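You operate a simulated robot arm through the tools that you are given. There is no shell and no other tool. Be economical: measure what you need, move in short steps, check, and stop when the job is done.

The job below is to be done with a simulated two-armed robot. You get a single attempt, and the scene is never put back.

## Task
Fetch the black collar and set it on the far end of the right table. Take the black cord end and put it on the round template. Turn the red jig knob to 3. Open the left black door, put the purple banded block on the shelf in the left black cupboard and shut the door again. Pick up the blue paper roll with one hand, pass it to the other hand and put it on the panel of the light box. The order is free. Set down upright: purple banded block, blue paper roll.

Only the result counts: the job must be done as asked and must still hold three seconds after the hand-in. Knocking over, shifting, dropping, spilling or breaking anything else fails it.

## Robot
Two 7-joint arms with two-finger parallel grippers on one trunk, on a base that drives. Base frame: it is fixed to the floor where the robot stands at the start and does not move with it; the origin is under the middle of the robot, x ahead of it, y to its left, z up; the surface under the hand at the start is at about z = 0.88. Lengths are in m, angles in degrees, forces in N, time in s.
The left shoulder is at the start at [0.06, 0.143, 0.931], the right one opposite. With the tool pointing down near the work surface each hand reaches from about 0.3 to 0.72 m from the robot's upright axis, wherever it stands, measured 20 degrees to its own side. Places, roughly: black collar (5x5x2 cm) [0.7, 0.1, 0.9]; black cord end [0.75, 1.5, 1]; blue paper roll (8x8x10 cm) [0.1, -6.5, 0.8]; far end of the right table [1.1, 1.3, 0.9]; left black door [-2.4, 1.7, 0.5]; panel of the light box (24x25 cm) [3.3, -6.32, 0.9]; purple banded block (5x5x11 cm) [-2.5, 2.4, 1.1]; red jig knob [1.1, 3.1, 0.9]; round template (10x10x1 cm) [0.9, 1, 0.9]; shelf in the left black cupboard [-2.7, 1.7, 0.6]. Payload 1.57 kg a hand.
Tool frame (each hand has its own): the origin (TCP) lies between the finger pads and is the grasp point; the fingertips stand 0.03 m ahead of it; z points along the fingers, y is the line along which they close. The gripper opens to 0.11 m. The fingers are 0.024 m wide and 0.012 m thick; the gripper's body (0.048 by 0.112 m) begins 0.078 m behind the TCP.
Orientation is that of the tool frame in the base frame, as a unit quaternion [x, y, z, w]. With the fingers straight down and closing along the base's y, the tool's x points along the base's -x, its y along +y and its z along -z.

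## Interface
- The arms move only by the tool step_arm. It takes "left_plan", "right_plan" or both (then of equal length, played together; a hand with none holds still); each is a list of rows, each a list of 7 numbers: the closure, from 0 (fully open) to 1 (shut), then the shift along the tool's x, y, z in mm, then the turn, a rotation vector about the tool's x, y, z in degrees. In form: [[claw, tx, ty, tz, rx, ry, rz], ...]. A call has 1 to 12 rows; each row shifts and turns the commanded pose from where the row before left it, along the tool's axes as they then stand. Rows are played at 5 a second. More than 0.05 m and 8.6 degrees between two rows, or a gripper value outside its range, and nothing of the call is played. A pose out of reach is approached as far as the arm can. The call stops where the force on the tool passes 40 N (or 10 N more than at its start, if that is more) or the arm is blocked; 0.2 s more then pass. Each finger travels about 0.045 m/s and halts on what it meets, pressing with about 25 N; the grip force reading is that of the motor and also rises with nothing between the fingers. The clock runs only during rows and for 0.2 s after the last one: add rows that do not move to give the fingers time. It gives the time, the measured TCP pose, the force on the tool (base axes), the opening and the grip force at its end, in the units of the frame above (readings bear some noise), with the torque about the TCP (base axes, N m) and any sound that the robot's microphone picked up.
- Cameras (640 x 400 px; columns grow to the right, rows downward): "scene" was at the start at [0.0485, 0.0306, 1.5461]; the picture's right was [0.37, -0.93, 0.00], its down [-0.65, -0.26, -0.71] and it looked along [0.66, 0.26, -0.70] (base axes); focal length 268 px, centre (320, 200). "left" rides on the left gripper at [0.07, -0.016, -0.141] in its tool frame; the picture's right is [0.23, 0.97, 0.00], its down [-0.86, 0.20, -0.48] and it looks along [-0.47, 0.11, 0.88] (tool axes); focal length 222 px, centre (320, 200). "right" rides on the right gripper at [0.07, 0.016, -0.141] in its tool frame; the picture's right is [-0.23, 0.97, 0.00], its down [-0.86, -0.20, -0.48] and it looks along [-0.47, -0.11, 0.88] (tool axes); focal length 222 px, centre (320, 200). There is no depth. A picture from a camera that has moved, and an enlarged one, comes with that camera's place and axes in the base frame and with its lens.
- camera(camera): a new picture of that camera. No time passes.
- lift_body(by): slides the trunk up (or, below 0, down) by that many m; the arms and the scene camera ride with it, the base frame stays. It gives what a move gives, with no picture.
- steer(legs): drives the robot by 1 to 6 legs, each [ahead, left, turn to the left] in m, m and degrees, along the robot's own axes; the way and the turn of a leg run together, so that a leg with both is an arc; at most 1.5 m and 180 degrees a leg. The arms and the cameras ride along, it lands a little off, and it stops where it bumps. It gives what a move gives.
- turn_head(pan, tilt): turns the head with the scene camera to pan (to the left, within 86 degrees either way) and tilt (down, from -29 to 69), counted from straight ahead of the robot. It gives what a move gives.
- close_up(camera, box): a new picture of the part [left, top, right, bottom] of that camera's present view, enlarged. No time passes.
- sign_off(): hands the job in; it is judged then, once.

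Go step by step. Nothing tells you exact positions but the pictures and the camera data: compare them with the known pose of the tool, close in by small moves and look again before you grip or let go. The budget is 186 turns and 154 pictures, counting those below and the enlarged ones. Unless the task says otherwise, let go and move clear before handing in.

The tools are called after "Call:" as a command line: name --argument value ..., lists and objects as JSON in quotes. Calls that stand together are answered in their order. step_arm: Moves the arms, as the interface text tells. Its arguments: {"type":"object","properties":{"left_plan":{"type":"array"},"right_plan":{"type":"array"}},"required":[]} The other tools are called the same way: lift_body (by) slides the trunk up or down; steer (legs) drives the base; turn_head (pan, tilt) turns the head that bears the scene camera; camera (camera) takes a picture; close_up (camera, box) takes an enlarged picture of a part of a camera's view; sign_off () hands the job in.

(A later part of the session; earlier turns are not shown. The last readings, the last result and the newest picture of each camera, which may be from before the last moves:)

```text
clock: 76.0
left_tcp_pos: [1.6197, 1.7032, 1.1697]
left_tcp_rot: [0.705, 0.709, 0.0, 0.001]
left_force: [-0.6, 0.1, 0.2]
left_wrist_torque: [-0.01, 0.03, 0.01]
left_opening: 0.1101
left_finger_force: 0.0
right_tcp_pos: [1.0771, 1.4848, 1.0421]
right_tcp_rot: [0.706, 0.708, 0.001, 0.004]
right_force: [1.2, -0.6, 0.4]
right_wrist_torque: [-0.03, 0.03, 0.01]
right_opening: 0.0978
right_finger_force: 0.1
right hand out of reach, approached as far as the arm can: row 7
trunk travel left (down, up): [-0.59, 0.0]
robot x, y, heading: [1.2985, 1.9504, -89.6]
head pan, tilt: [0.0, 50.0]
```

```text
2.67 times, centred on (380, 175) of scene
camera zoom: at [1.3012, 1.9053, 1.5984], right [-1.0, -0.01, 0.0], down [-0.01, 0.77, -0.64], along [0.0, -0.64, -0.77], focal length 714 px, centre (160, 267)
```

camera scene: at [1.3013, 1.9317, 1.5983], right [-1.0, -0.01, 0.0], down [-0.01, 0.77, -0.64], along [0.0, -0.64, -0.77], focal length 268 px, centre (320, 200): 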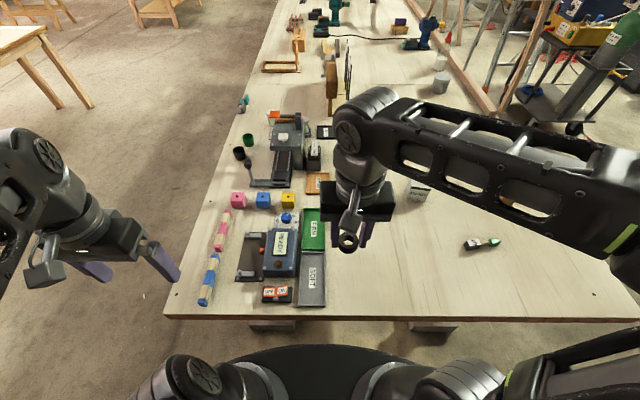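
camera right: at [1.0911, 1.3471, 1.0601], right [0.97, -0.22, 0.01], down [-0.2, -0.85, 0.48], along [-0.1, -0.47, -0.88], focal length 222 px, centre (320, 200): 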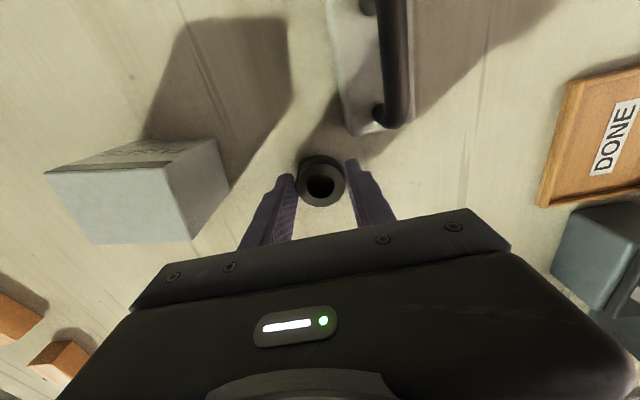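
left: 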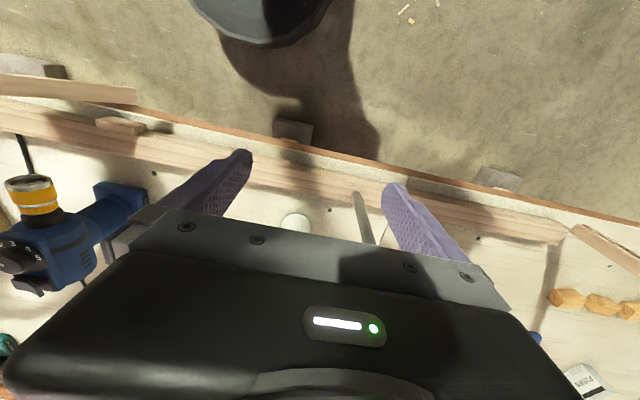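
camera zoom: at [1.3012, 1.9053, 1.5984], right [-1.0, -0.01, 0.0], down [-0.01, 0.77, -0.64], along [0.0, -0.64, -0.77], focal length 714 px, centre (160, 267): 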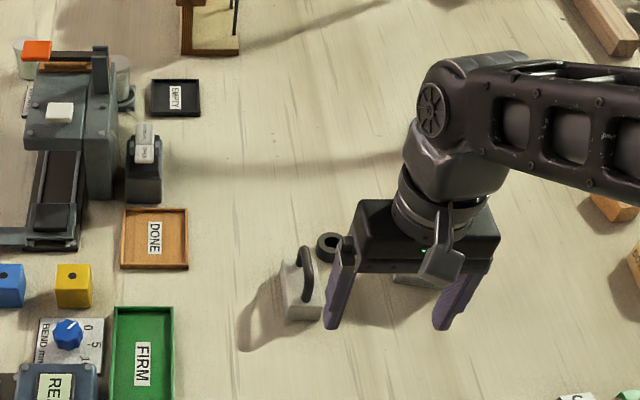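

The collar stands freely by the padlock. I retract the hand, back off and turn to face the green bench with the knob.

Call:
step_arm --right_plan '[[0.1, 30, 20, -30, 0, 0, 0], [0, 30, 20, -30, 0, 0, 0], [0, 30, 20, -30, 0, 0, 0], [0, 30, 20, -30, 0, 0, 0], [0, 30, 20, 0, 0, 0, 0]]'

Call:
steer --legs '[[-0.33, 0, 0], [0, 0, -180]]'

Call:
turn_head --pan 0 --tilt 35

Call:
camera --camera "scene"

```text
clock: 77.2
left_tcp_pos: [1.6201, 1.7028, 1.1683]
left_tcp_rot: [0.705, 0.709, 0.0, 0.001]
left_force: [1.0, 0.7, 0.3]
left_wrist_torque: [-0.01, 0.01, 0.0]
left_opening: 0.1098
left_finger_force: 0.1
right_tcp_pos: [1.1736, 1.6323, 1.16]
right_tcp_rot: [0.706, 0.708, 0.002, 0.004]
right_force: [-0.2, -0.7, -0.2]
right_wrist_torque: [-0.02, 0.02, 0.01]
right_opening: 0.1099
right_finger_force: 0.0
trunk travel left (down, up): [-0.59, 0.0]
robot x, y, heading: [1.2966, 1.9467, -89.4]
head pan, tilt: [0.0, 50.0]
```

```text
clock: 86.5
left_tcp_pos: [0.9542, 2.4966, 1.1693]
left_tcp_rot: [0.742, -0.67, -0.001, 0.001]
left_force: [-0.4, 0.1, -0.3]
left_wrist_torque: [-0.02, 0.01, 0.03]
left_opening: 0.1099
left_finger_force: 0.1
right_tcp_pos: [1.3933, 2.6098, 1.1602]
right_tcp_rot: [0.742, -0.671, -0.004, 0.002]
right_force: [-0.2, -0.4, 1.0]
right_wrist_torque: [0.03, 0.01, -0.02]
right_opening: 0.1098
right_finger_force: 0.1
trunk travel left (down, up): [-0.59, 0.0]
robot x, y, heading: [1.2967, 2.2797, 96.0]
head pan, tilt: [0.0, 50.0]
```

```text
clock: 87.3
left_tcp_pos: [0.9541, 2.4948, 1.1685]
left_tcp_rot: [0.742, -0.671, -0.001, 0.001]
left_force: [-0.5, 0.3, -0.5]
left_wrist_torque: [0.0, -0.01, 0.01]
left_opening: 0.11
left_finger_force: 0.1
right_tcp_pos: [1.3921, 2.6094, 1.16]
right_tcp_rot: [0.741, -0.671, -0.003, 0.001]
right_force: [-0.4, 0.0, 0.0]
right_wrist_torque: [0.0, -0.02, 0.01]
right_opening: 0.1101
right_finger_force: 0.1
trunk travel left (down, up): [-0.59, 0.0]
robot x, y, heading: [1.2982, 2.2768, 96.0]
head pan, tilt: [0.0, 35.0]
```

```text
120 pictures are left
camera scene: at [1.2937, 2.3384, 1.62], right [0.99, 0.1, 0.0], down [0.06, -0.57, -0.82], along [-0.08, 0.81, -0.57], focal length 268 px, centre (320, 200)
```

scene: 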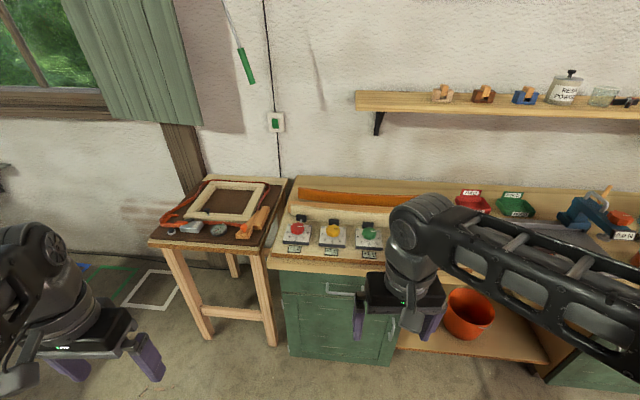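

Call:
close_up --camera "scene" --box '[270, 195, 400, 275]'

```text
4.92 times, centred on (335, 235) of scene
camera zoom: at [1.2937, 2.3384, 1.62], right [0.99, 0.1, 0.0], down [0.06, -0.57, -0.82], along [-0.08, 0.81, -0.57], focal length 1318 px, centre (246, 28)
```

zoom: 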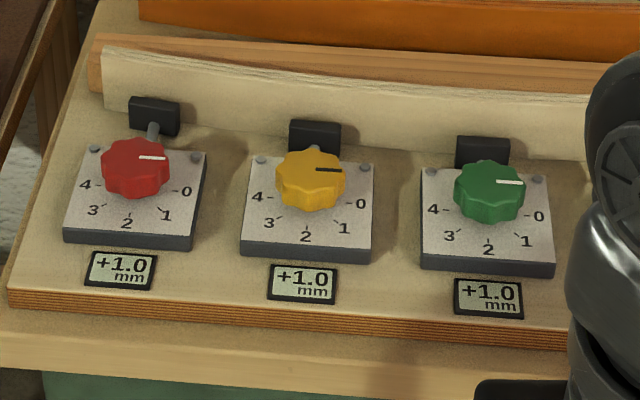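

Red knob is at roughly (1.13, 3.12), pointer at 0, scale running clockwise 0→4 in about 45° steps. I straighten, drive ahead and view from the left wrist.

Call:
steer --legs '[[0, 0, -6], [0.2, 0, 0]]'

Call:
step_arm --left_plan '[[0, -40, 0, 0, 0, 0, 0], [0, -40, -20, 0, 0, 0, 0], [0, -40, -20, 0, 0, 0, 0], [0, -40, -20, 10, 0, 0, 0], [0, -40, -20, 20, 0, 0, 0], [0, -30, -20, 20, 0, 0, 0], [0, -20, -20, 20, 0, 0, 0]]'

Call:
camera --camera "left"

Call:
camera --camera "scene"

```text
clock: 89.5
left_tcp_pos: [0.9772, 2.7311, 1.1687]
left_tcp_rot: [0.707, -0.707, -0.001, 0.0]
left_force: [0.0, 0.0, -0.3]
left_wrist_torque: [-0.05, 0.0, 0.03]
left_opening: 0.11
left_finger_force: 0.1
right_tcp_pos: [1.4234, 2.8008, 1.1587]
right_tcp_rot: [-0.707, 0.707, 0.003, -0.001]
right_force: [-0.3, 0.3, 0.0]
right_wrist_torque: [-0.02, 0.01, 0.03]
right_opening: 0.1099
right_finger_force: 0.0
trunk travel left (down, up): [-0.59, 0.0]
robot x, y, heading: [1.2994, 2.4778, 90.3]
head pan, tilt: [0.0, 35.0]
```

```text
clock: 91.0
left_tcp_pos: [1.0981, 2.9804, 1.0985]
left_tcp_rot: [0.707, -0.707, -0.001, 0.001]
left_force: [1.2, -0.5, -0.4]
left_wrist_torque: [0.01, -0.03, -0.01]
left_opening: 0.1098
left_finger_force: 0.2
right_tcp_pos: [1.4245, 2.8007, 1.1602]
right_tcp_rot: [-0.707, 0.707, 0.004, -0.002]
right_force: [-0.7, -0.3, 0.7]
right_wrist_torque: [-0.03, 0.04, 0.02]
right_opening: 0.11
right_finger_force: 0.0
trunk travel left (down, up): [-0.59, 0.0]
robot x, y, heading: [1.2978, 2.4831, 90.3]
head pan, tilt: [0.0, 35.0]
```

```text
118 pictures are left
camera left: at [1.116, 2.9111, 1.239], right [-0.97, -0.23, 0.0], down [-0.2, 0.85, 0.48], along [-0.11, 0.47, -0.88], focal length 222 px, centre (320, 200)
```

left: 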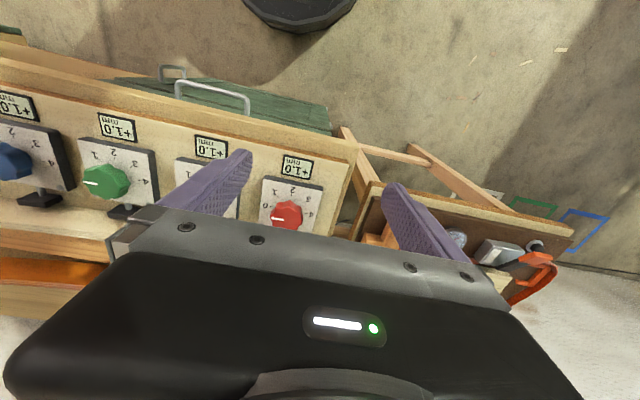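

```text
117 pictures are left
camera scene: at [1.2995, 2.5413, 1.62], right [1.0, 0.0, 0.0], down [0.0, -0.57, -0.82], along [0.0, 0.82, -0.57], focal length 268 px, centre (320, 200)
```

scene: 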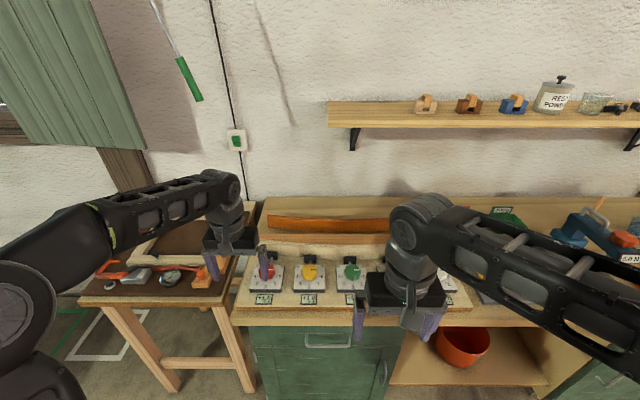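

From several rays the red knob is at about (1.127, 3.11, 0.945). I move above it and look closely at the scale.

Call:
step_arm --left_plan '[[0.25, -40, -10, 10, 0, 0, 0], [0.25, -40, -10, 10, 0, 0, 0], [0.25, -40, -9, 10, 0, 0, 0], [0.25, -10, 0, 10, 0, 0, 0], [0.25, 0, 0, 0, 0, 0, 0]]'

Call:
camera --camera "left"

Call:
close_up --camera "scene" --box '[200, 200, 360, 310]'

```text
clock: 92.2
left_tcp_pos: [1.1265, 3.1102, 1.0592]
left_tcp_rot: [0.708, -0.707, 0.0, 0.0]
left_force: [-0.3, 0.7, 0.0]
left_wrist_torque: [0.01, 0.0, -0.04]
left_opening: 0.0824
left_finger_force: 0.0
right_tcp_pos: [1.4235, 2.8007, 1.1592]
right_tcp_rot: [0.707, -0.707, -0.004, 0.001]
right_force: [-0.4, 0.2, 0.4]
right_wrist_torque: [-0.03, 0.01, -0.02]
right_opening: 0.1099
right_finger_force: 0.1
trunk travel left (down, up): [-0.59, 0.0]
robot x, y, heading: [1.2977, 2.4796, 89.9]
head pan, tilt: [0.0, 35.0]
```

```text
116 pictures are left
camera left: at [1.1447, 3.0413, 1.2001], right [-0.97, -0.23, 0.0], down [-0.2, 0.85, 0.48], along [-0.11, 0.47, -0.88], focal length 222 px, centre (320, 200)
```

left: 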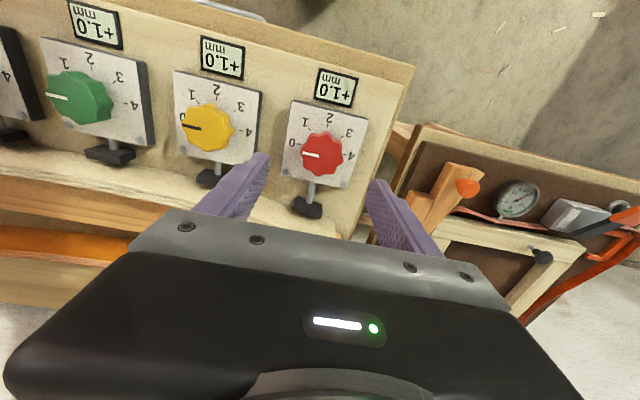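

```text
3.64 times, centred on (280, 255) of scene
camera zoom: at [1.2994, 2.5407, 1.62], right [1.0, 0.0, 0.0], down [0.0, -0.57, -0.82], along [0.0, 0.82, -0.57], focal length 973 px, centre (466, 0)
```

zoom: 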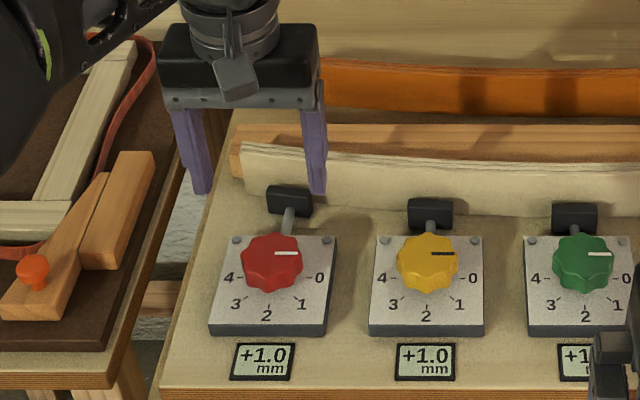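

Knob center solved as (1.1245, 3.124), top z≈0.93. I pre-rotate the gripper −34°, descend around the knob and close.

Call:
step_arm --left_plan '[[0.25, -14, 2, 0, 0, 0, 0], [0.25, 0, 0, 20, 0, 0, -8.5], [0.25, 0, 0, 20, 0, 0, -8.5], [0.25, 0, 0, 20, 0, 0, -8.5], [0.25, 0, 0, 20, 0, 0, -8.5], [0.25, 0, 0, 15, 0, 0, 0], [0.25, 0, 0, 0, 0, 0, 0]]'

Call:
camera --camera "left"

Call:
close_up --camera "scene" --box '[200, 200, 360, 310]'

```text
clock: 93.8
left_tcp_pos: [1.1226, 3.125, 0.9641]
left_tcp_rot: [0.884, -0.468, -0.001, 0.0]
left_force: [0.4, 0.5, 0.8]
left_wrist_torque: [0.0, 0.02, 0.0]
left_opening: 0.0825
left_finger_force: 0.0
right_tcp_pos: [1.4238, 2.8011, 1.1591]
right_tcp_rot: [-0.707, 0.707, 0.004, -0.001]
right_force: [1.2, 0.2, 0.1]
right_wrist_torque: [-0.02, 0.04, 0.03]
right_opening: 0.1099
right_finger_force: 0.2
trunk travel left (down, up): [-0.59, 0.0]
robot x, y, heading: [1.2994, 2.482, 90.5]
head pan, tilt: [0.0, 35.0]
```

```text
114 pictures are left
camera left: at [1.1765, 3.077, 1.1045], right [-0.68, -0.74, 0.0], down [-0.64, 0.6, 0.48], along [-0.35, 0.33, -0.88], focal length 222 px, centre (320, 200)
```

left: 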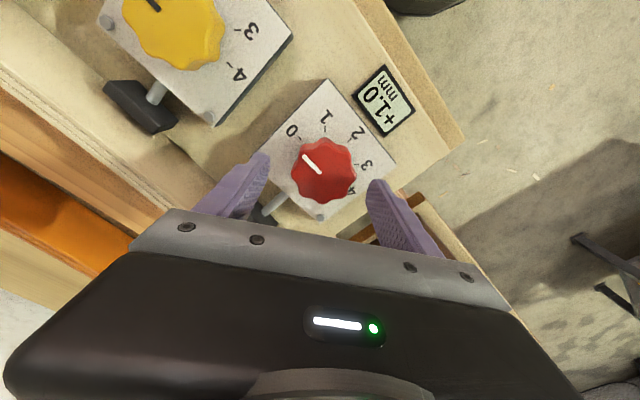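

```text
3.64 times, centred on (280, 255) of scene
camera zoom: at [1.2992, 2.5404, 1.6201], right [1.0, 0.0, 0.0], down [0.0, -0.57, -0.82], along [0.0, 0.82, -0.57], focal length 973 px, centre (466, 0)
```

zoom: 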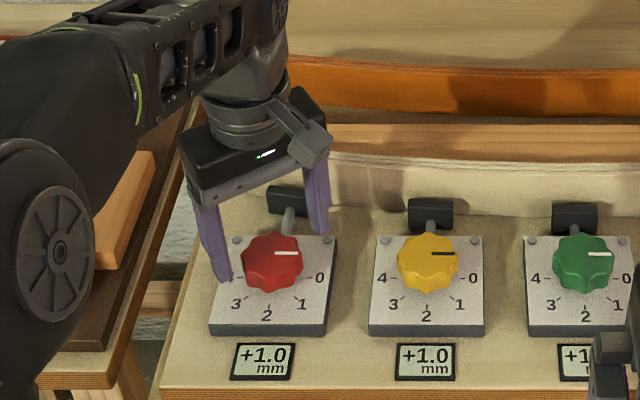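

Centered within 3 mm. I descend and close on the knob.

Call:
step_arm --left_plan '[[0.25, 0, 0, 15, 0, 0, 0], [0.25, 0, 0, 9, 0, 0, 0], [0.6, 0, 0, 0, 0, 0, 0], [0.8, 0, 0, 0, 0, 0, 0], [0.8, 0, 0, 0, 0, 0, 0], [0.8, 0, 0, 0, 0, 0, 0]]'

Call:
camera --camera "left"

```text
clock: 95.2
left_tcp_pos: [1.1206, 3.1238, 0.9395]
left_tcp_rot: [0.884, -0.468, 0.0, 0.001]
left_force: [-9.3, -7.0, 0.4]
left_wrist_torque: [-0.32, 0.44, 0.02]
left_opening: 0.0513
left_finger_force: 31.8
right_tcp_pos: [1.4223, 2.7993, 1.1601]
right_tcp_rot: [-0.707, 0.707, 0.004, -0.001]
right_force: [-1.1, 0.4, 0.2]
right_wrist_torque: [0.01, 0.01, -0.01]
right_opening: 0.1101
right_finger_force: 0.0
trunk travel left (down, up): [-0.59, 0.0]
robot x, y, heading: [1.2988, 2.482, 90.3]
head pan, tilt: [0.0, 35.0]
```

```text
112 pictures are left
camera left: at [1.1745, 3.0756, 1.0803], right [-0.68, -0.74, 0.0], down [-0.64, 0.6, 0.48], along [-0.35, 0.32, -0.88], focal length 222 px, centre (320, 200)
```

left: 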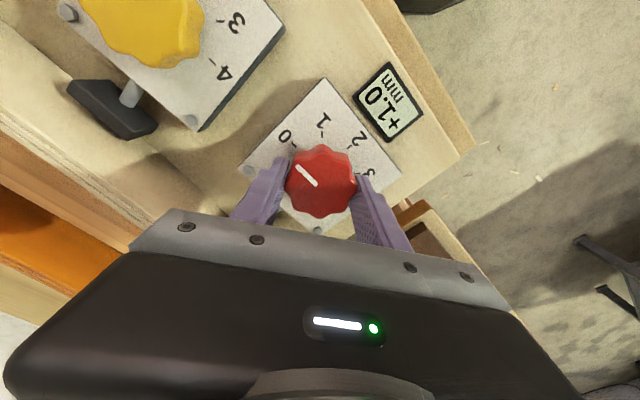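

Gripped at 51 mm with a slight side load; I shift 3 mm to relieve it and turn +68°.

Call:
step_arm --left_plan '[[0.8, 0, 3, 0, 0, 0, 0], [0.8, 0, 0, 0, 0, 0, 8.5], [0.8, 0, 0, 0, 0, 0, 8.5], [0.8, 0, 0, 0, 0, 0, 8.5], [0.8, 0, 0, 0, 0, 0, 8.5], [0.8, 0, 0, 0, 0, 0, 8.5], [0.8, 0, 0, 0, 0, 0, 8.5], [0.8, 0, 0, 0, 0, 0, 8.5], [0.8, 0, 0, 0, 0, 0, 8.5], [0.8, 0, 0, 0, 0, 0, 0]]'

Call:
camera --camera "left"

Call:
close_up --camera "scene" --box '[200, 200, 360, 310]'

```text
clock: 97.5
left_tcp_pos: [1.1218, 3.1229, 0.9402]
left_tcp_rot: [-0.469, 0.883, 0.001, 0.0]
left_force: [3.6, 4.6, -2.2]
left_wrist_torque: [0.46, -0.6, -0.03]
left_opening: 0.0514
left_finger_force: 45.1
right_tcp_pos: [1.4256, 2.8018, 1.1594]
right_tcp_rot: [-0.706, 0.708, 0.004, -0.001]
right_force: [0.5, -0.2, 0.0]
right_wrist_torque: [-0.05, -0.02, 0.02]
right_opening: 0.1099
right_finger_force: 0.2
trunk travel left (down, up): [-0.59, 0.0]
robot x, y, heading: [1.2973, 2.4796, 90.3]
head pan, tilt: [0.0, 35.0]
```

```text
111 pictures are left
camera left: at [1.0979, 3.0568, 1.0803], right [-0.93, 0.36, 0.0], down [0.31, 0.82, 0.48], along [0.17, 0.45, -0.88], focal length 222 px, centre (320, 200)
```

left: 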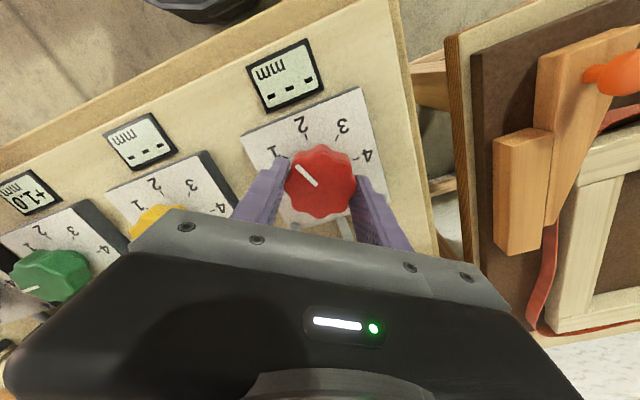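

```text
3.64 times, centred on (280, 255) of scene
camera zoom: at [1.2995, 2.5412, 1.62], right [1.0, 0.0, 0.0], down [0.0, -0.57, -0.82], along [0.0, 0.82, -0.57], focal length 973 px, centre (466, 0)
```

zoom: 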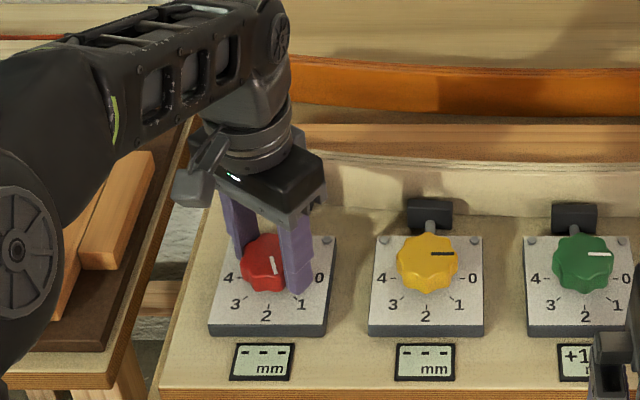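

The knob followed to about 1.5. I open, rotate back, regrip and turn the other 67°.

Call:
step_arm --left_plan '[[0.2, 0, 0, 0, 0, 0, 0], [0.2, 0, 0, 0, 0, 0, 0], [0.2, 0, 0, -20, 0, 0, -8.5], [0.2, 0, 0, -20, 0, 0, -8.5], [0.2, 0, 0, 0, 0, 0, -8.5], [0.2, 0, 0, 0, 0, 0, -8.5], [0.2, 0, 0, 0, 0, 0, -8.5], [0.2, 0, 0, 0, 0, 0, -8.5], [0.2, 0, 0, 0, 0, 0, -8.5], [0.2, 0, 0, 0, 0, 0, -8.5], [0.2, 0, 0, 0, 0, 0, 0]]'

Call:
camera --camera "left"

Call:
close_up --camera "scene" --box '[200, 200, 360, 310]'

```text
clock: 99.8
left_tcp_pos: [1.1199, 3.1219, 0.9784]
left_tcp_rot: [0.884, -0.468, 0.0, -0.001]
left_force: [0.0, 0.8, 0.7]
left_wrist_torque: [0.01, -0.01, -0.05]
left_opening: 0.0878
left_finger_force: 0.0
right_tcp_pos: [1.4237, 2.7995, 1.1594]
right_tcp_rot: [0.707, -0.707, -0.004, 0.001]
right_force: [-0.4, 0.8, -0.2]
right_wrist_torque: [-0.04, -0.02, -0.01]
right_opening: 0.1101
right_finger_force: 0.1
trunk travel left (down, up): [-0.59, 0.0]
robot x, y, heading: [1.3003, 2.4826, 90.0]
head pan, tilt: [0.0, 35.0]
```

```text
109 pictures are left
camera left: at [1.1747, 3.0747, 1.1203], right [-0.68, -0.74, 0.0], down [-0.65, 0.59, 0.48], along [-0.35, 0.32, -0.88], focal length 222 px, centre (320, 200)
```

left: 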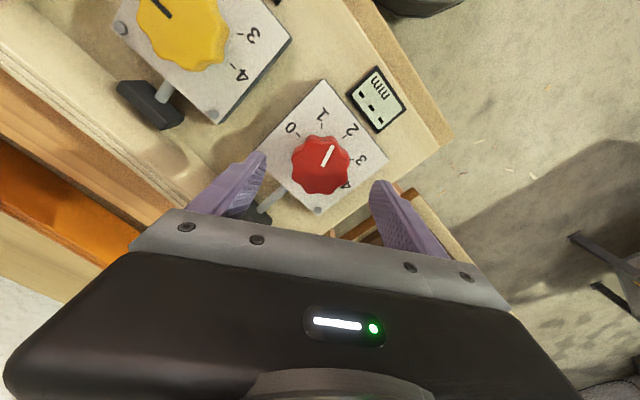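

```text
3.64 times, centred on (280, 255) of scene
camera zoom: at [1.2992, 2.5404, 1.6201], right [1.0, 0.0, 0.0], down [0.0, -0.57, -0.82], along [0.0, 0.82, -0.57], focal length 973 px, centre (466, 0)
```

zoom: 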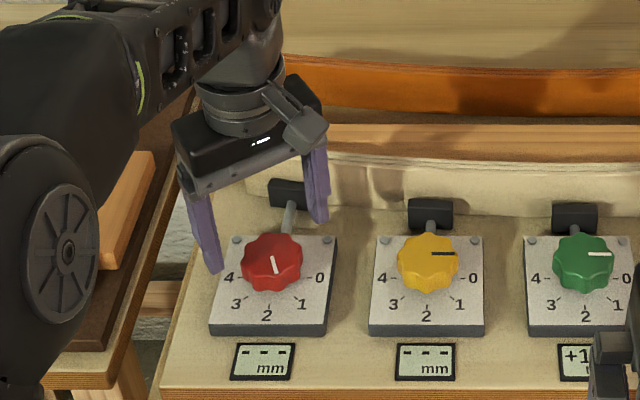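

Pointer is now near 68–70°. I descend again, grip and turn about 66°.

Call:
step_arm --left_plan '[[0.2, 0, 0, 20, 0, 0, 0], [0.2, 0, -2, 18, 0, 0, 0], [0.6, 0, 0, 0, 0, 0, 0], [0.8, 0, 0, 0, 0, 0, 0], [0.8, 0, 0, 0, 0, 0, 0], [0.8, 0, 0, 0, 0, 0, 0]]'

Call:
step_arm --left_plan '[[0.8, 0, 2, 0, 0, 0, 8.3], [0.8, 0, 0, 0, 0, 0, 8.3], [0.8, 0, 0, 0, 0, 0, 8.3], [0.8, 0, 0, 0, 0, 0, 8.3], [0.8, 0, 0, 0, 0, 0, 8.3], [0.8, 0, 0, 0, 0, 0, 8.3], [0.8, 0, 0, 0, 0, 0, 8.3], [0.8, 0, 0, 0, 0, 0, 8.3], [0.8, 0, 0, 0, 0, 0, 0]]'

Call:
step_arm --left_plan '[[0.2, 0, 0, 0, 0, 0, 0], [0.2, 0, 0, 0, 0, 0, 0], [0.2, 0, 0, -20, 0, 0, 0], [0.2, 0, 0, -20, 0, 0, 0], [0.2, 0, 0, 0, 0, 0, 0]]'

Call:
close_up --camera "left" --box '[220, 60, 420, 220]'

Call:
close_up --camera "scene" --box '[230, 230, 330, 310]'

```text
clock: 101.2
left_tcp_pos: [1.1203, 3.1227, 0.9417]
left_tcp_rot: [0.884, -0.467, -0.001, 0.001]
left_force: [-4.9, -4.6, -0.9]
left_wrist_torque: [-0.2, 0.22, 0.03]
left_opening: 0.0516
left_finger_force: 28.9
right_tcp_pos: [1.4247, 2.8006, 1.1598]
right_tcp_rot: [0.707, -0.707, -0.004, 0.001]
right_force: [0.2, -0.2, 0.5]
right_wrist_torque: [0.0, 0.01, 0.0]
right_opening: 0.11
right_finger_force: 0.2
trunk travel left (down, up): [-0.59, 0.0]
robot x, y, heading: [1.2966, 2.4805, 90.1]
head pan, tilt: [0.0, 35.0]
```

```text
clock: 103.2
left_tcp_pos: [1.1201, 3.1225, 0.9419]
left_tcp_rot: [-0.483, 0.876, 0.002, 0.0]
left_force: [2.1, -7.5, 6.4]
left_wrist_torque: [-0.43, -0.3, -0.03]
left_opening: 0.0513
left_finger_force: 44.7
right_tcp_pos: [1.4244, 2.7997, 1.1602]
right_tcp_rot: [0.708, -0.706, -0.005, 0.002]
right_force: [0.2, 0.2, -0.5]
right_wrist_torque: [-0.02, 0.0, -0.01]
right_opening: 0.1101
right_finger_force: 0.1
trunk travel left (down, up): [-0.59, 0.0]
robot x, y, heading: [1.294, 2.4814, 90.3]
head pan, tilt: [0.0, 35.0]
```

```text
clock: 104.5
left_tcp_pos: [1.1201, 3.1223, 0.9818]
left_tcp_rot: [-0.482, 0.876, 0.0, -0.001]
left_force: [0.2, 0.3, -0.6]
left_wrist_torque: [-0.02, 0.01, 0.03]
left_opening: 0.0879
left_finger_force: 0.0
right_tcp_pos: [1.4233, 2.8003, 1.1594]
right_tcp_rot: [-0.707, 0.707, 0.004, -0.001]
right_force: [-0.2, -0.2, -0.3]
right_wrist_torque: [-0.01, -0.01, 0.0]
right_opening: 0.1099
right_finger_force: 0.1
trunk travel left (down, up): [-0.59, 0.0]
robot x, y, heading: [1.2977, 2.4824, 90.0]
head pan, tilt: [0.0, 35.0]
```

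```text
2.50 times, centred on (320, 140) of left
camera zoom: at [1.0986, 3.0552, 1.1219], right [-0.94, 0.33, 0.0], down [0.29, 0.83, 0.48], along [0.16, 0.45, -0.88], focal length 555 px, centre (320, 350)
```

zoom: 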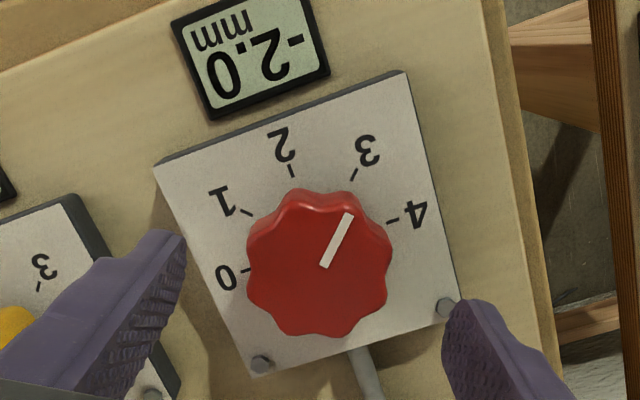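

```text
5.00 times, centred on (280, 270) of scene
camera zoom: at [1.2991, 2.5404, 1.6201], right [1.0, 0.0, 0.0], down [0.0, -0.57, -0.82], along [0.0, 0.82, -0.57], focal length 1338 px, centre (520, -150)
```

zoom: 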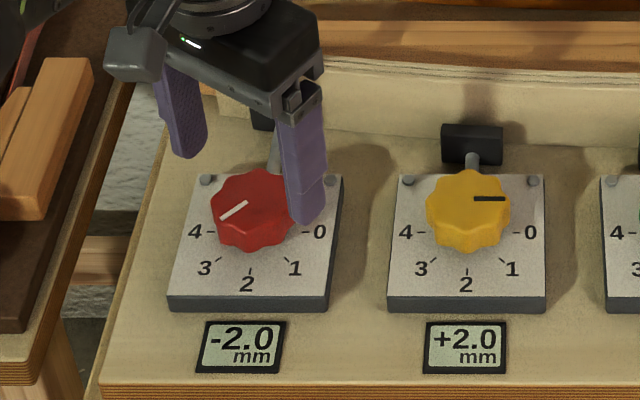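

The red pointer lines up with 3. I lift the left hand, rotate back and retract.

Call:
step_arm --left_plan '[[0, 0, 0, -30, 0, 0, 0], [0, 0, 0, -30, 0, 0, -8.3], [0, 0, 0, -30, 0, 0, -8.3], [0, 0, 0, -20, 0, 0, -8.3], [0, 0, 0, -20, 0, 0, -7.5], [0, 40, 5, 0, 0, 0, 0], [0, 40, 15, 0, 0, 0, 0], [0, 40, 20, 0, 0, 0, 0], [0, 40, 20, 0, 0, 0, 0], [0, 40, 20, 0, 0, 0, 0], [0, 40, 20, 0, 0, 0, 0], [0, 40, 20, 0, 0, 0, 0]]'

Call:
close_up --camera "scene" --box '[230, 230, 330, 310]'

```text
clock: 107.0
left_tcp_pos: [0.9399, 2.8749, 1.069]
left_tcp_rot: [-0.623, 0.783, 0.001, 0.001]
left_force: [-0.2, -0.8, -0.5]
left_wrist_torque: [0.0, -0.03, -0.01]
left_opening: 0.11
left_finger_force: 0.0
left hand out of reach, approached as far as the arm can: row 3, 4, 5
right_tcp_pos: [1.4237, 2.7989, 1.1615]
right_tcp_rot: [0.707, -0.707, -0.004, 0.001]
right_force: [0.1, 0.5, -0.2]
right_wrist_torque: [0.02, 0.01, 0.03]
right_opening: 0.11
right_finger_force: 0.1
trunk travel left (down, up): [-0.59, 0.0]
robot x, y, heading: [1.2969, 2.4832, 90.3]
head pan, tilt: [0.0, 35.0]
```

```text
5.00 times, centred on (280, 270) of scene
camera zoom: at [1.2985, 2.5392, 1.6201], right [1.0, 0.0, 0.0], down [0.0, -0.57, -0.82], along [0.0, 0.82, -0.57], focal length 1338 px, centre (520, -150)
```

zoom: 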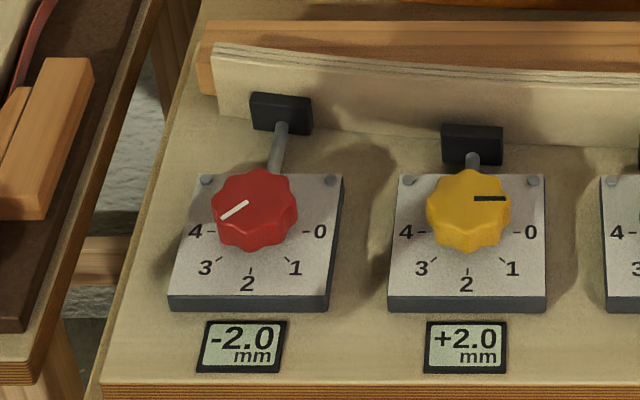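

The red pointer computes to 136°, i.e. exactly at 3. Next, the cord: I drive around to the front of the bench, at its left end.

Call:
step_arm --left_plan '[[0, 40, 0, -20, 0, 0, -6.5], [0, 40, 0, -20, 0, 0, -6.5], [0, 30, 10, -20, 0, 0, 0]]'

Call:
steer --legs '[[-0.17, 0, 0], [0, 0, -90], [-1.4, 0, 0], [0, -0.78, 0], [0.27, 0, 0]]'

Call:
turn_head --pan 0 --tilt 45

Call:
camera --camera "scene"

Call:
camera --camera "right"

```text
clock: 107.8
left_tcp_pos: [0.9191, 2.7648, 1.1284]
left_tcp_rot: [0.708, -0.706, -0.001, 0.001]
left_force: [0.1, -0.5, 0.4]
left_wrist_torque: [0.05, 0.01, 0.05]
left_opening: 0.1101
left_finger_force: 0.0
right_tcp_pos: [1.4239, 2.8, 1.1603]
right_tcp_rot: [0.707, -0.707, -0.004, 0.0]
right_force: [-0.8, 0.3, -0.5]
right_wrist_torque: [0.01, 0.02, -0.01]
right_opening: 0.1102
right_finger_force: 0.0
trunk travel left (down, up): [-0.59, 0.0]
robot x, y, heading: [1.295, 2.4817, 90.2]
head pan, tilt: [0.0, 35.0]
```

```text
clock: 125.2
left_tcp_pos: [0.4278, 1.9345, 1.1283]
left_tcp_rot: [0.017, 1.0, 0.002, 0.0]
left_force: [0.1, 0.7, 0.0]
left_wrist_torque: [-0.02, 0.05, 0.0]
left_opening: 0.1099
left_finger_force: 0.0
right_tcp_pos: [0.4427, 1.4267, 1.1605]
right_tcp_rot: [0.017, 1.0, 0.004, 0.001]
right_force: [0.1, 0.3, -0.1]
right_wrist_torque: [0.05, 0.06, 0.02]
right_opening: 0.1097
right_finger_force: 0.1
trunk travel left (down, up): [-0.59, 0.0]
robot x, y, heading: [0.1287, 1.5671, -1.7]
head pan, tilt: [0.0, 35.0]
```

```text
clock: 125.9
left_tcp_pos: [0.4257, 1.9335, 1.1308]
left_tcp_rot: [0.017, 1.0, 0.001, -0.001]
left_force: [0.2, 1.1, 0.8]
left_wrist_torque: [0.0, -0.02, -0.01]
left_opening: 0.1101
left_finger_force: 0.0
right_tcp_pos: [0.4426, 1.4262, 1.1602]
right_tcp_rot: [0.017, 1.0, 0.004, 0.002]
right_force: [-0.2, -0.5, -0.1]
right_wrist_torque: [-0.02, 0.01, 0.01]
right_opening: 0.1101
right_finger_force: 0.1
trunk travel left (down, up): [-0.59, 0.0]
robot x, y, heading: [0.1307, 1.5645, -1.8]
head pan, tilt: [0.0, 45.0]
```

```text
104 pictures are left
camera scene: at [0.1816, 1.5639, 1.6053], right [-0.03, -1.0, 0.0], down [-0.71, 0.02, -0.71], along [0.71, -0.02, -0.71], focal length 268 px, centre (320, 200)
```

scene: 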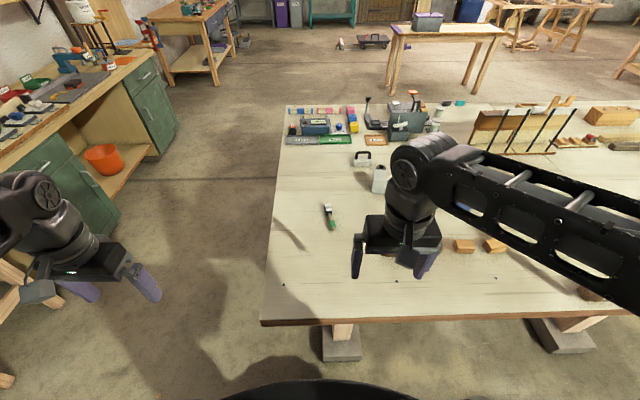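

```text
103 pictures are left
camera right: at [0.3726, 1.4444, 1.301], right [0.26, 0.97, 0.01], down [0.85, -0.23, 0.48], along [0.47, -0.12, -0.88], focal length 222 px, centre (320, 200)
```

right: 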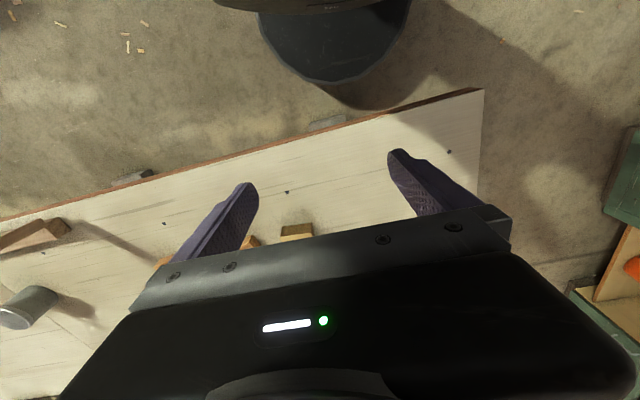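

The cord's S end is at (0.84, 1.52), green end at (0.76, 1.51). I straighten, ease ahead, and bring the right hand over it.

Call:
steer --legs '[[0, 0.03, 1.8], [0.08, 0, 0]]'

Call:
step_arm --right_plan '[[0, 0, 15, 45, 0, 0, 0], [0, -30, 15, 35, 0, 0, 0], [0, -40, 15, 20, 0, 0, 0], [0, -45, 10, 0, 0, 0, 0], [0, -45, 0, 0, 0, 0, 0], [0, -45, 0, 0, 0, 0, 0], [0, -40, 0, 0, 0, 0, 0], [0, -20, 0, 0, 0, 0, 0], [0, 0, 0, 0, 0, 0, 0]]'

Call:
camera --camera "right"

Call:
close_up --camera "scene" --box '[270, 160, 430, 280]'

```text
clock: 127.4
left_tcp_pos: [0.4945, 1.9734, 1.1292]
left_tcp_rot: [0.001, 1.0, 0.001, 0.0]
left_force: [0.0, 0.0, -0.8]
left_wrist_torque: [0.05, 0.05, 0.03]
left_opening: 0.1101
left_finger_force: 0.0
right_tcp_pos: [0.5282, 1.4682, 1.1598]
right_tcp_rot: [0.002, 1.0, 0.005, 0.002]
right_force: [1.1, -0.8, 0.8]
right_wrist_torque: [0.02, 0.01, 0.01]
right_opening: 0.1099
right_finger_force: 0.0
trunk travel left (down, up): [-0.59, 0.0]
robot x, y, heading: [0.2065, 1.5943, -0.1]
head pan, tilt: [0.0, 45.0]
```

```text
clock: 129.4
left_tcp_pos: [0.4937, 1.9735, 1.1298]
left_tcp_rot: [0.0, 1.0, 0.0, 0.001]
left_force: [0.1, 0.6, 0.1]
left_wrist_torque: [-0.01, -0.01, -0.04]
left_opening: 0.1101
left_finger_force: 0.2
right_tcp_pos: [0.7925, 1.5209, 1.0624]
right_tcp_rot: [0.002, 1.0, 0.004, 0.001]
right_force: [0.4, -0.9, 0.9]
right_wrist_torque: [0.02, -0.01, 0.01]
right_opening: 0.1102
right_finger_force: 0.1
trunk travel left (down, up): [-0.59, 0.0]
robot x, y, heading: [0.2055, 1.5923, 0.2]
head pan, tilt: [0.0, 45.0]
```

```text
102 pictures are left
camera right: at [0.7227, 1.5369, 1.203], right [0.23, 0.97, 0.01], down [0.85, -0.21, 0.48], along [0.47, -0.1, -0.88], focal length 222 px, centre (320, 200)
```

right: 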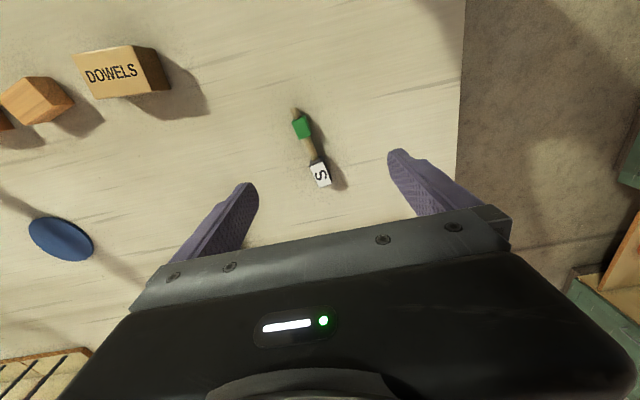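

```text
3.33 times, centred on (350, 220) of scene
camera zoom: at [0.2611, 1.5963, 1.6053], right [0.0, -1.0, 0.0], down [-0.71, 0.0, -0.71], along [0.71, 0.0, -0.71], focal length 892 px, centre (220, 133)
```

zoom: 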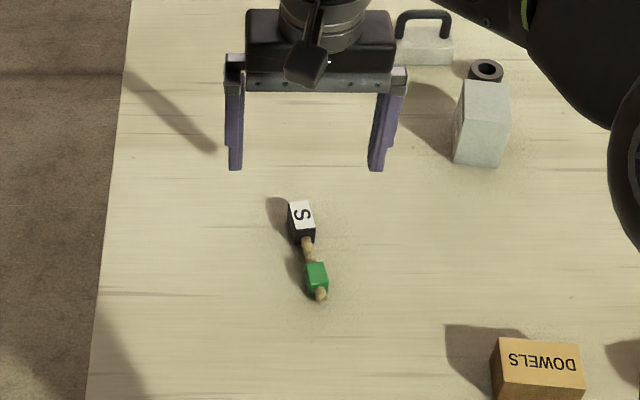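

The cord lies at about 9° to x; the S block center is at (0.842, 1.514). I align the fingers, descend and grip it.

Call:
step_arm --right_plan '[[0.3, -25, -4, 30, 0, 0, -8.5], [0.3, -24, 1, 40, 0, 0, 0], [0.3, 0, 0, 40, 0, 0, 0], [0.3, 0, 0, 0, 0, 0, 0]]'

Call:
camera --camera "right"

```text
clock: 130.4
left_tcp_pos: [0.4932, 1.9742, 1.1292]
left_tcp_rot: [0.001, 1.0, 0.001, 0.0]
left_force: [0.4, 0.2, -0.1]
left_wrist_torque: [0.0, 0.01, -0.02]
left_opening: 0.11
left_finger_force: 0.1
right_tcp_pos: [0.8384, 1.5251, 0.953]
right_tcp_rot: [-0.072, 0.997, 0.004, 0.002]
right_force: [0.1, 0.8, -0.3]
right_wrist_torque: [0.05, 0.02, 0.01]
right_opening: 0.0772
right_finger_force: 0.0
trunk travel left (down, up): [-0.59, 0.0]
robot x, y, heading: [0.208, 1.5924, 0.1]
head pan, tilt: [0.0, 45.0]
```

```text
100 pictures are left
camera right: at [0.7674, 1.5296, 1.0929], right [0.08, 1.0, 0.01], down [0.87, -0.08, 0.48], along [0.48, -0.03, -0.88], focal length 222 px, centre (320, 200)
```

right: 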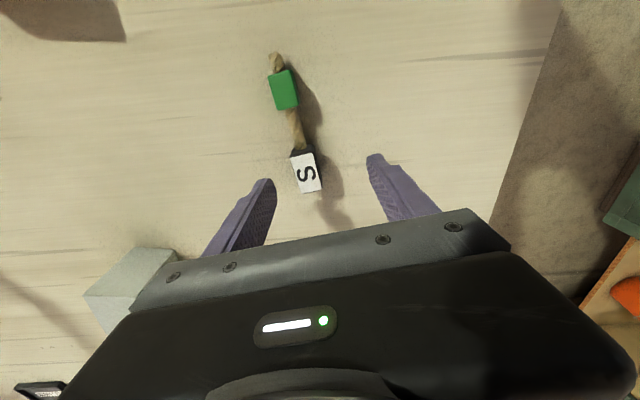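

The hand is 1 cm left of the S block; I correct, descend and close.

Call:
step_arm --right_plan '[[0.3, 0, -11, 0, 0, 0, 0], [0.3, -1, 0, 25, 0, 0, 0], [0.3, 0, 0, 13, 0, 0, 0], [0.6, 0, 0, 0, 0, 0, 0], [0.95, 0, 0, 0, 0, 0, 0], [0.95, 0, 0, 0, 0, 0, 0], [0.95, 0, 0, 0, 0, 0, 0], [0.95, 0, 0, 0, 0, 0, 0]]'

Call:
close_up --camera "right" --box '[200, 40, 440, 240]'

```text
clock: 132.2
left_tcp_pos: [0.4943, 1.9738, 1.1296]
left_tcp_rot: [0.001, 1.0, 0.001, 0.0]
left_force: [-0.5, -0.1, 0.4]
left_wrist_torque: [-0.04, 0.0, 0.02]
left_opening: 0.1097
left_finger_force: 0.0
right_tcp_pos: [0.8404, 1.5152, 0.9143]
right_tcp_rot: [-0.072, 0.997, 0.004, 0.003]
right_force: [-0.8, 0.5, 0.1]
right_wrist_torque: [-0.02, -0.04, -0.01]
right_opening: 0.0207
right_finger_force: 25.4
trunk travel left (down, up): [-0.59, 0.0]
robot x, y, heading: [0.2076, 1.5965, -0.0]
head pan, tilt: [0.0, 45.0]
```

```text
2.00 times, centred on (320, 140) of right
camera zoom: at [0.7701, 1.5194, 1.0553], right [0.08, 1.0, 0.01], down [0.87, -0.08, 0.48], along [0.48, -0.03, -0.88], focal length 444 px, centre (320, 320)
```

zoom: 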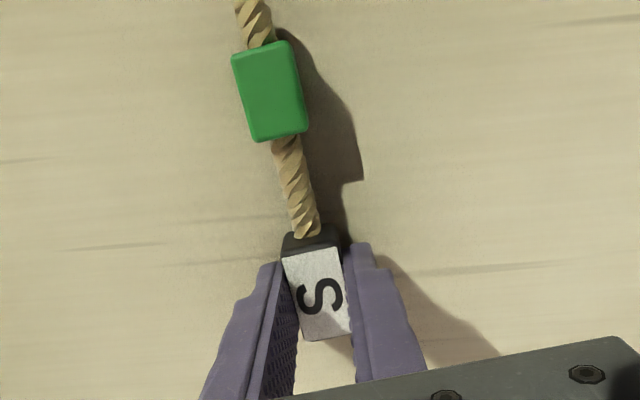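

Gripped (21 mm). I lift it and look at clearances before driving right.

Call:
step_arm --right_plan '[[0.95, 0, 0, -40, 0, 0, 0], [0.95, 0, 0, -40, 0, 0, 0], [0.95, 30, 0, -35, 0, 0, 0], [0.95, 30, 0, -35, 0, 0, 0], [0.95, 0, 0, 0, 0, 0, 0]]'

Call:
turn_head --pan -25 --tilt 40

Call:
camera --camera "scene"

Call:
camera --camera "right"

```text
clock: 133.4
left_tcp_pos: [0.4934, 1.9744, 1.1304]
left_tcp_rot: [0.002, 1.0, 0.0, 0.0]
left_force: [0.5, 0.1, 0.2]
left_wrist_torque: [0.03, 0.02, -0.05]
left_opening: 0.1101
left_finger_force: 0.1
right_tcp_pos: [0.7823, 1.5042, 1.0618]
right_tcp_rot: [-0.072, 0.997, 0.004, 0.003]
right_force: [0.3, -0.5, -1.1]
right_wrist_torque: [0.01, 0.0, -0.01]
right_opening: 0.0209
right_finger_force: 25.1
trunk travel left (down, up): [-0.59, 0.0]
robot x, y, heading: [0.209, 1.595, -0.0]
head pan, tilt: [0.0, 45.0]
```

```text
clock: 134.3
left_tcp_pos: [0.4932, 1.9725, 1.1288]
left_tcp_rot: [0.001, 1.0, 0.001, -0.001]
left_force: [0.5, 0.2, 0.8]
left_wrist_torque: [0.01, -0.02, -0.02]
left_opening: 0.1099
left_finger_force: 0.0
right_tcp_pos: [0.7814, 1.5037, 1.0607]
right_tcp_rot: [-0.073, 0.997, 0.004, 0.002]
right_force: [0.7, -0.2, -1.0]
right_wrist_torque: [0.01, -0.02, 0.01]
right_opening: 0.0211
right_finger_force: 25.1
trunk travel left (down, up): [-0.59, 0.0]
robot x, y, heading: [0.2067, 1.5958, -0.1]
head pan, tilt: [-25.0, 40.0]
```

```text
98 pictures are left
camera scene: at [0.2572, 1.5605, 1.6125], right [-0.42, -0.91, 0.0], down [-0.58, 0.27, -0.77], along [0.69, -0.32, -0.64], focal length 268 px, centre (320, 200)
```

scene: 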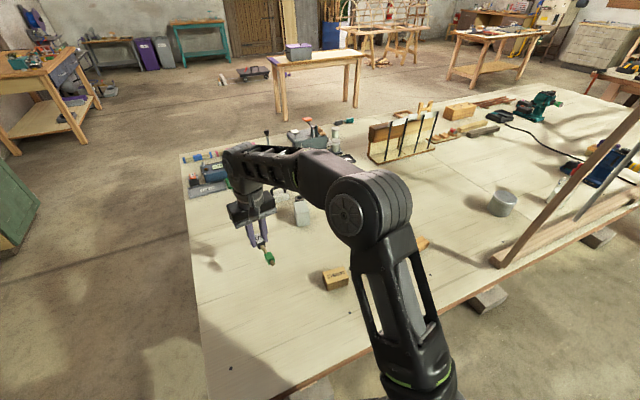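

```text
97 pictures are left
camera right: at [0.7107, 1.5088, 1.2029], right [0.08, 1.0, 0.01], down [0.87, -0.08, 0.48], along [0.48, -0.03, -0.88], focal length 222 px, centre (320, 200)
```

right: 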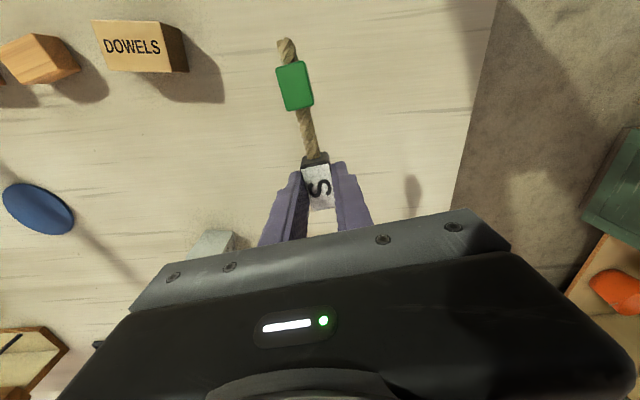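

Elbow clearance to the arch (foot near (0.50, 0.79)) is fine. I drive right 0.3 m and check.

Call:
steer --legs '[[0, -0.3, 0]]'

Call:
camera --camera "right"

Call:
camera --camera "scene"

```text
clock: 136.3
left_tcp_pos: [0.4934, 1.6743, 1.1307]
left_tcp_rot: [0.003, 1.0, 0.001, 0.001]
left_force: [0.2, -0.4, -0.1]
left_wrist_torque: [-0.01, -0.03, -0.06]
left_opening: 0.1102
left_finger_force: 0.0
right_tcp_pos: [0.783, 1.2048, 1.0616]
right_tcp_rot: [-0.071, 0.997, 0.004, 0.002]
right_force: [-0.1, -0.4, -0.5]
right_wrist_torque: [0.04, -0.01, 0.03]
right_opening: 0.0208
right_finger_force: 25.0
trunk travel left (down, up): [-0.59, 0.0]
robot x, y, heading: [0.2109, 1.298, 0.1]
head pan, tilt: [-25.0, 40.0]
```

```text
96 pictures are left
camera right: at [0.7103, 1.2098, 1.2028], right [0.09, 1.0, 0.01], down [0.87, -0.08, 0.48], along [0.48, -0.03, -0.88], focal length 222 px, centre (320, 200)
```

right: 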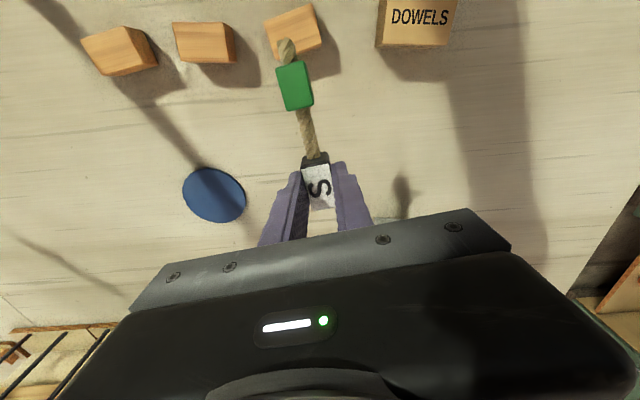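

```text
95 pictures are left
camera scene: at [0.2569, 1.262, 1.6125], right [-0.42, -0.91, 0.0], down [-0.58, 0.27, -0.77], along [0.69, -0.32, -0.64], focal length 268 px, centre (320, 200)
```

scene: 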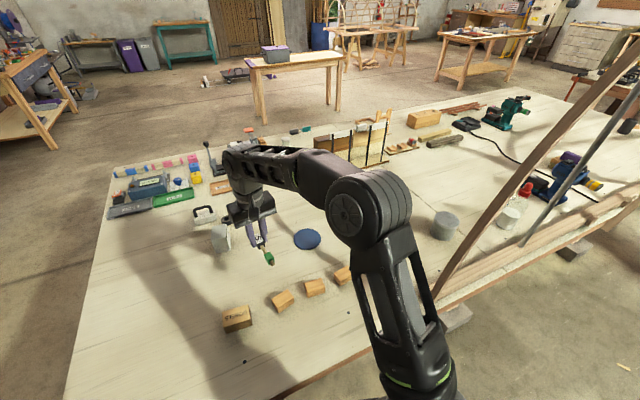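

Template center is at (0.859, 1.032). I carry the S end over it.

Call:
step_arm --right_plan '[[0.95, -10, -35, 0, 0, 0, 0], [0.95, -10, -37, 0, 0, 0, 0], [0.95, -10, -37, 10, 0, 0, 0], [0.95, -13, -37, 20, 0, 0, 0], [0.95, -14, -37, 20, 0, 0, 0], [0.95, 0, 0, 20, 0, 0, 0], [0.95, 0, 0, 0, 0, 0, 0]]'

Call:
camera --camera "right"

Call:
camera --camera "scene"

```text
clock: 137.9
left_tcp_pos: [0.4939, 1.6752, 1.1302]
left_tcp_rot: [0.001, 1.0, 0.0, 0.0]
left_force: [-0.2, -0.5, -0.3]
left_wrist_torque: [0.01, 0.03, -0.01]
left_opening: 0.11
left_finger_force: 0.1
right_tcp_pos: [0.8647, 1.0327, 0.9919]
right_tcp_rot: [-0.071, 0.997, 0.004, 0.003]
right_force: [0.7, 0.1, 0.2]
right_wrist_torque: [0.03, -0.03, -0.01]
right_opening: 0.0212
right_finger_force: 25.0
trunk travel left (down, up): [-0.59, 0.0]
robot x, y, heading: [0.2094, 1.2954, 0.1]
head pan, tilt: [-25.0, 40.0]
```

```text
94 pictures are left
camera right: at [0.7935, 1.0372, 1.132], right [0.09, 1.0, 0.01], down [0.87, -0.08, 0.48], along [0.48, -0.03, -0.88], focal length 222 px, centre (320, 200)
```

right: 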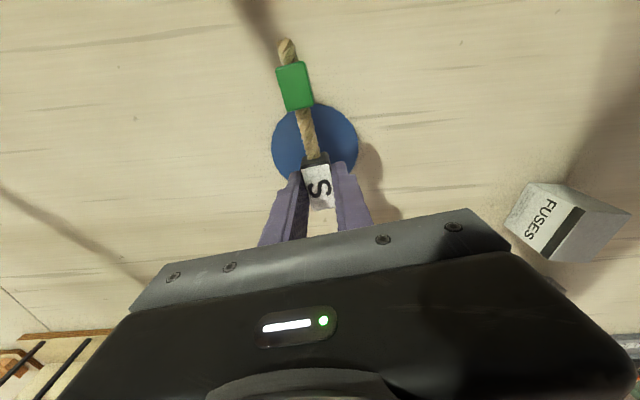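

```text
93 pictures are left
camera scene: at [0.2572, 1.2628, 1.6125], right [-0.42, -0.91, 0.0], down [-0.58, 0.27, -0.77], along [0.69, -0.32, -0.64], focal length 268 px, centre (320, 200)
```

scene: 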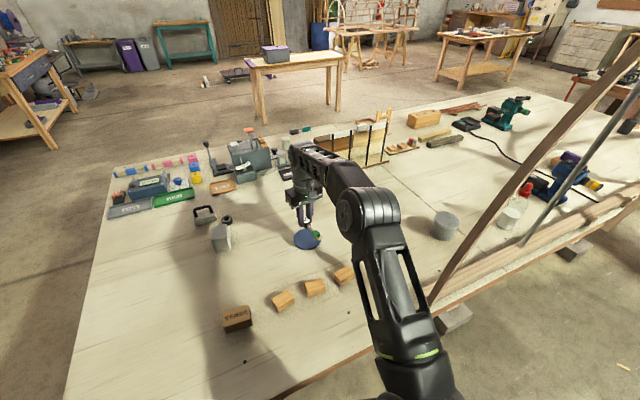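

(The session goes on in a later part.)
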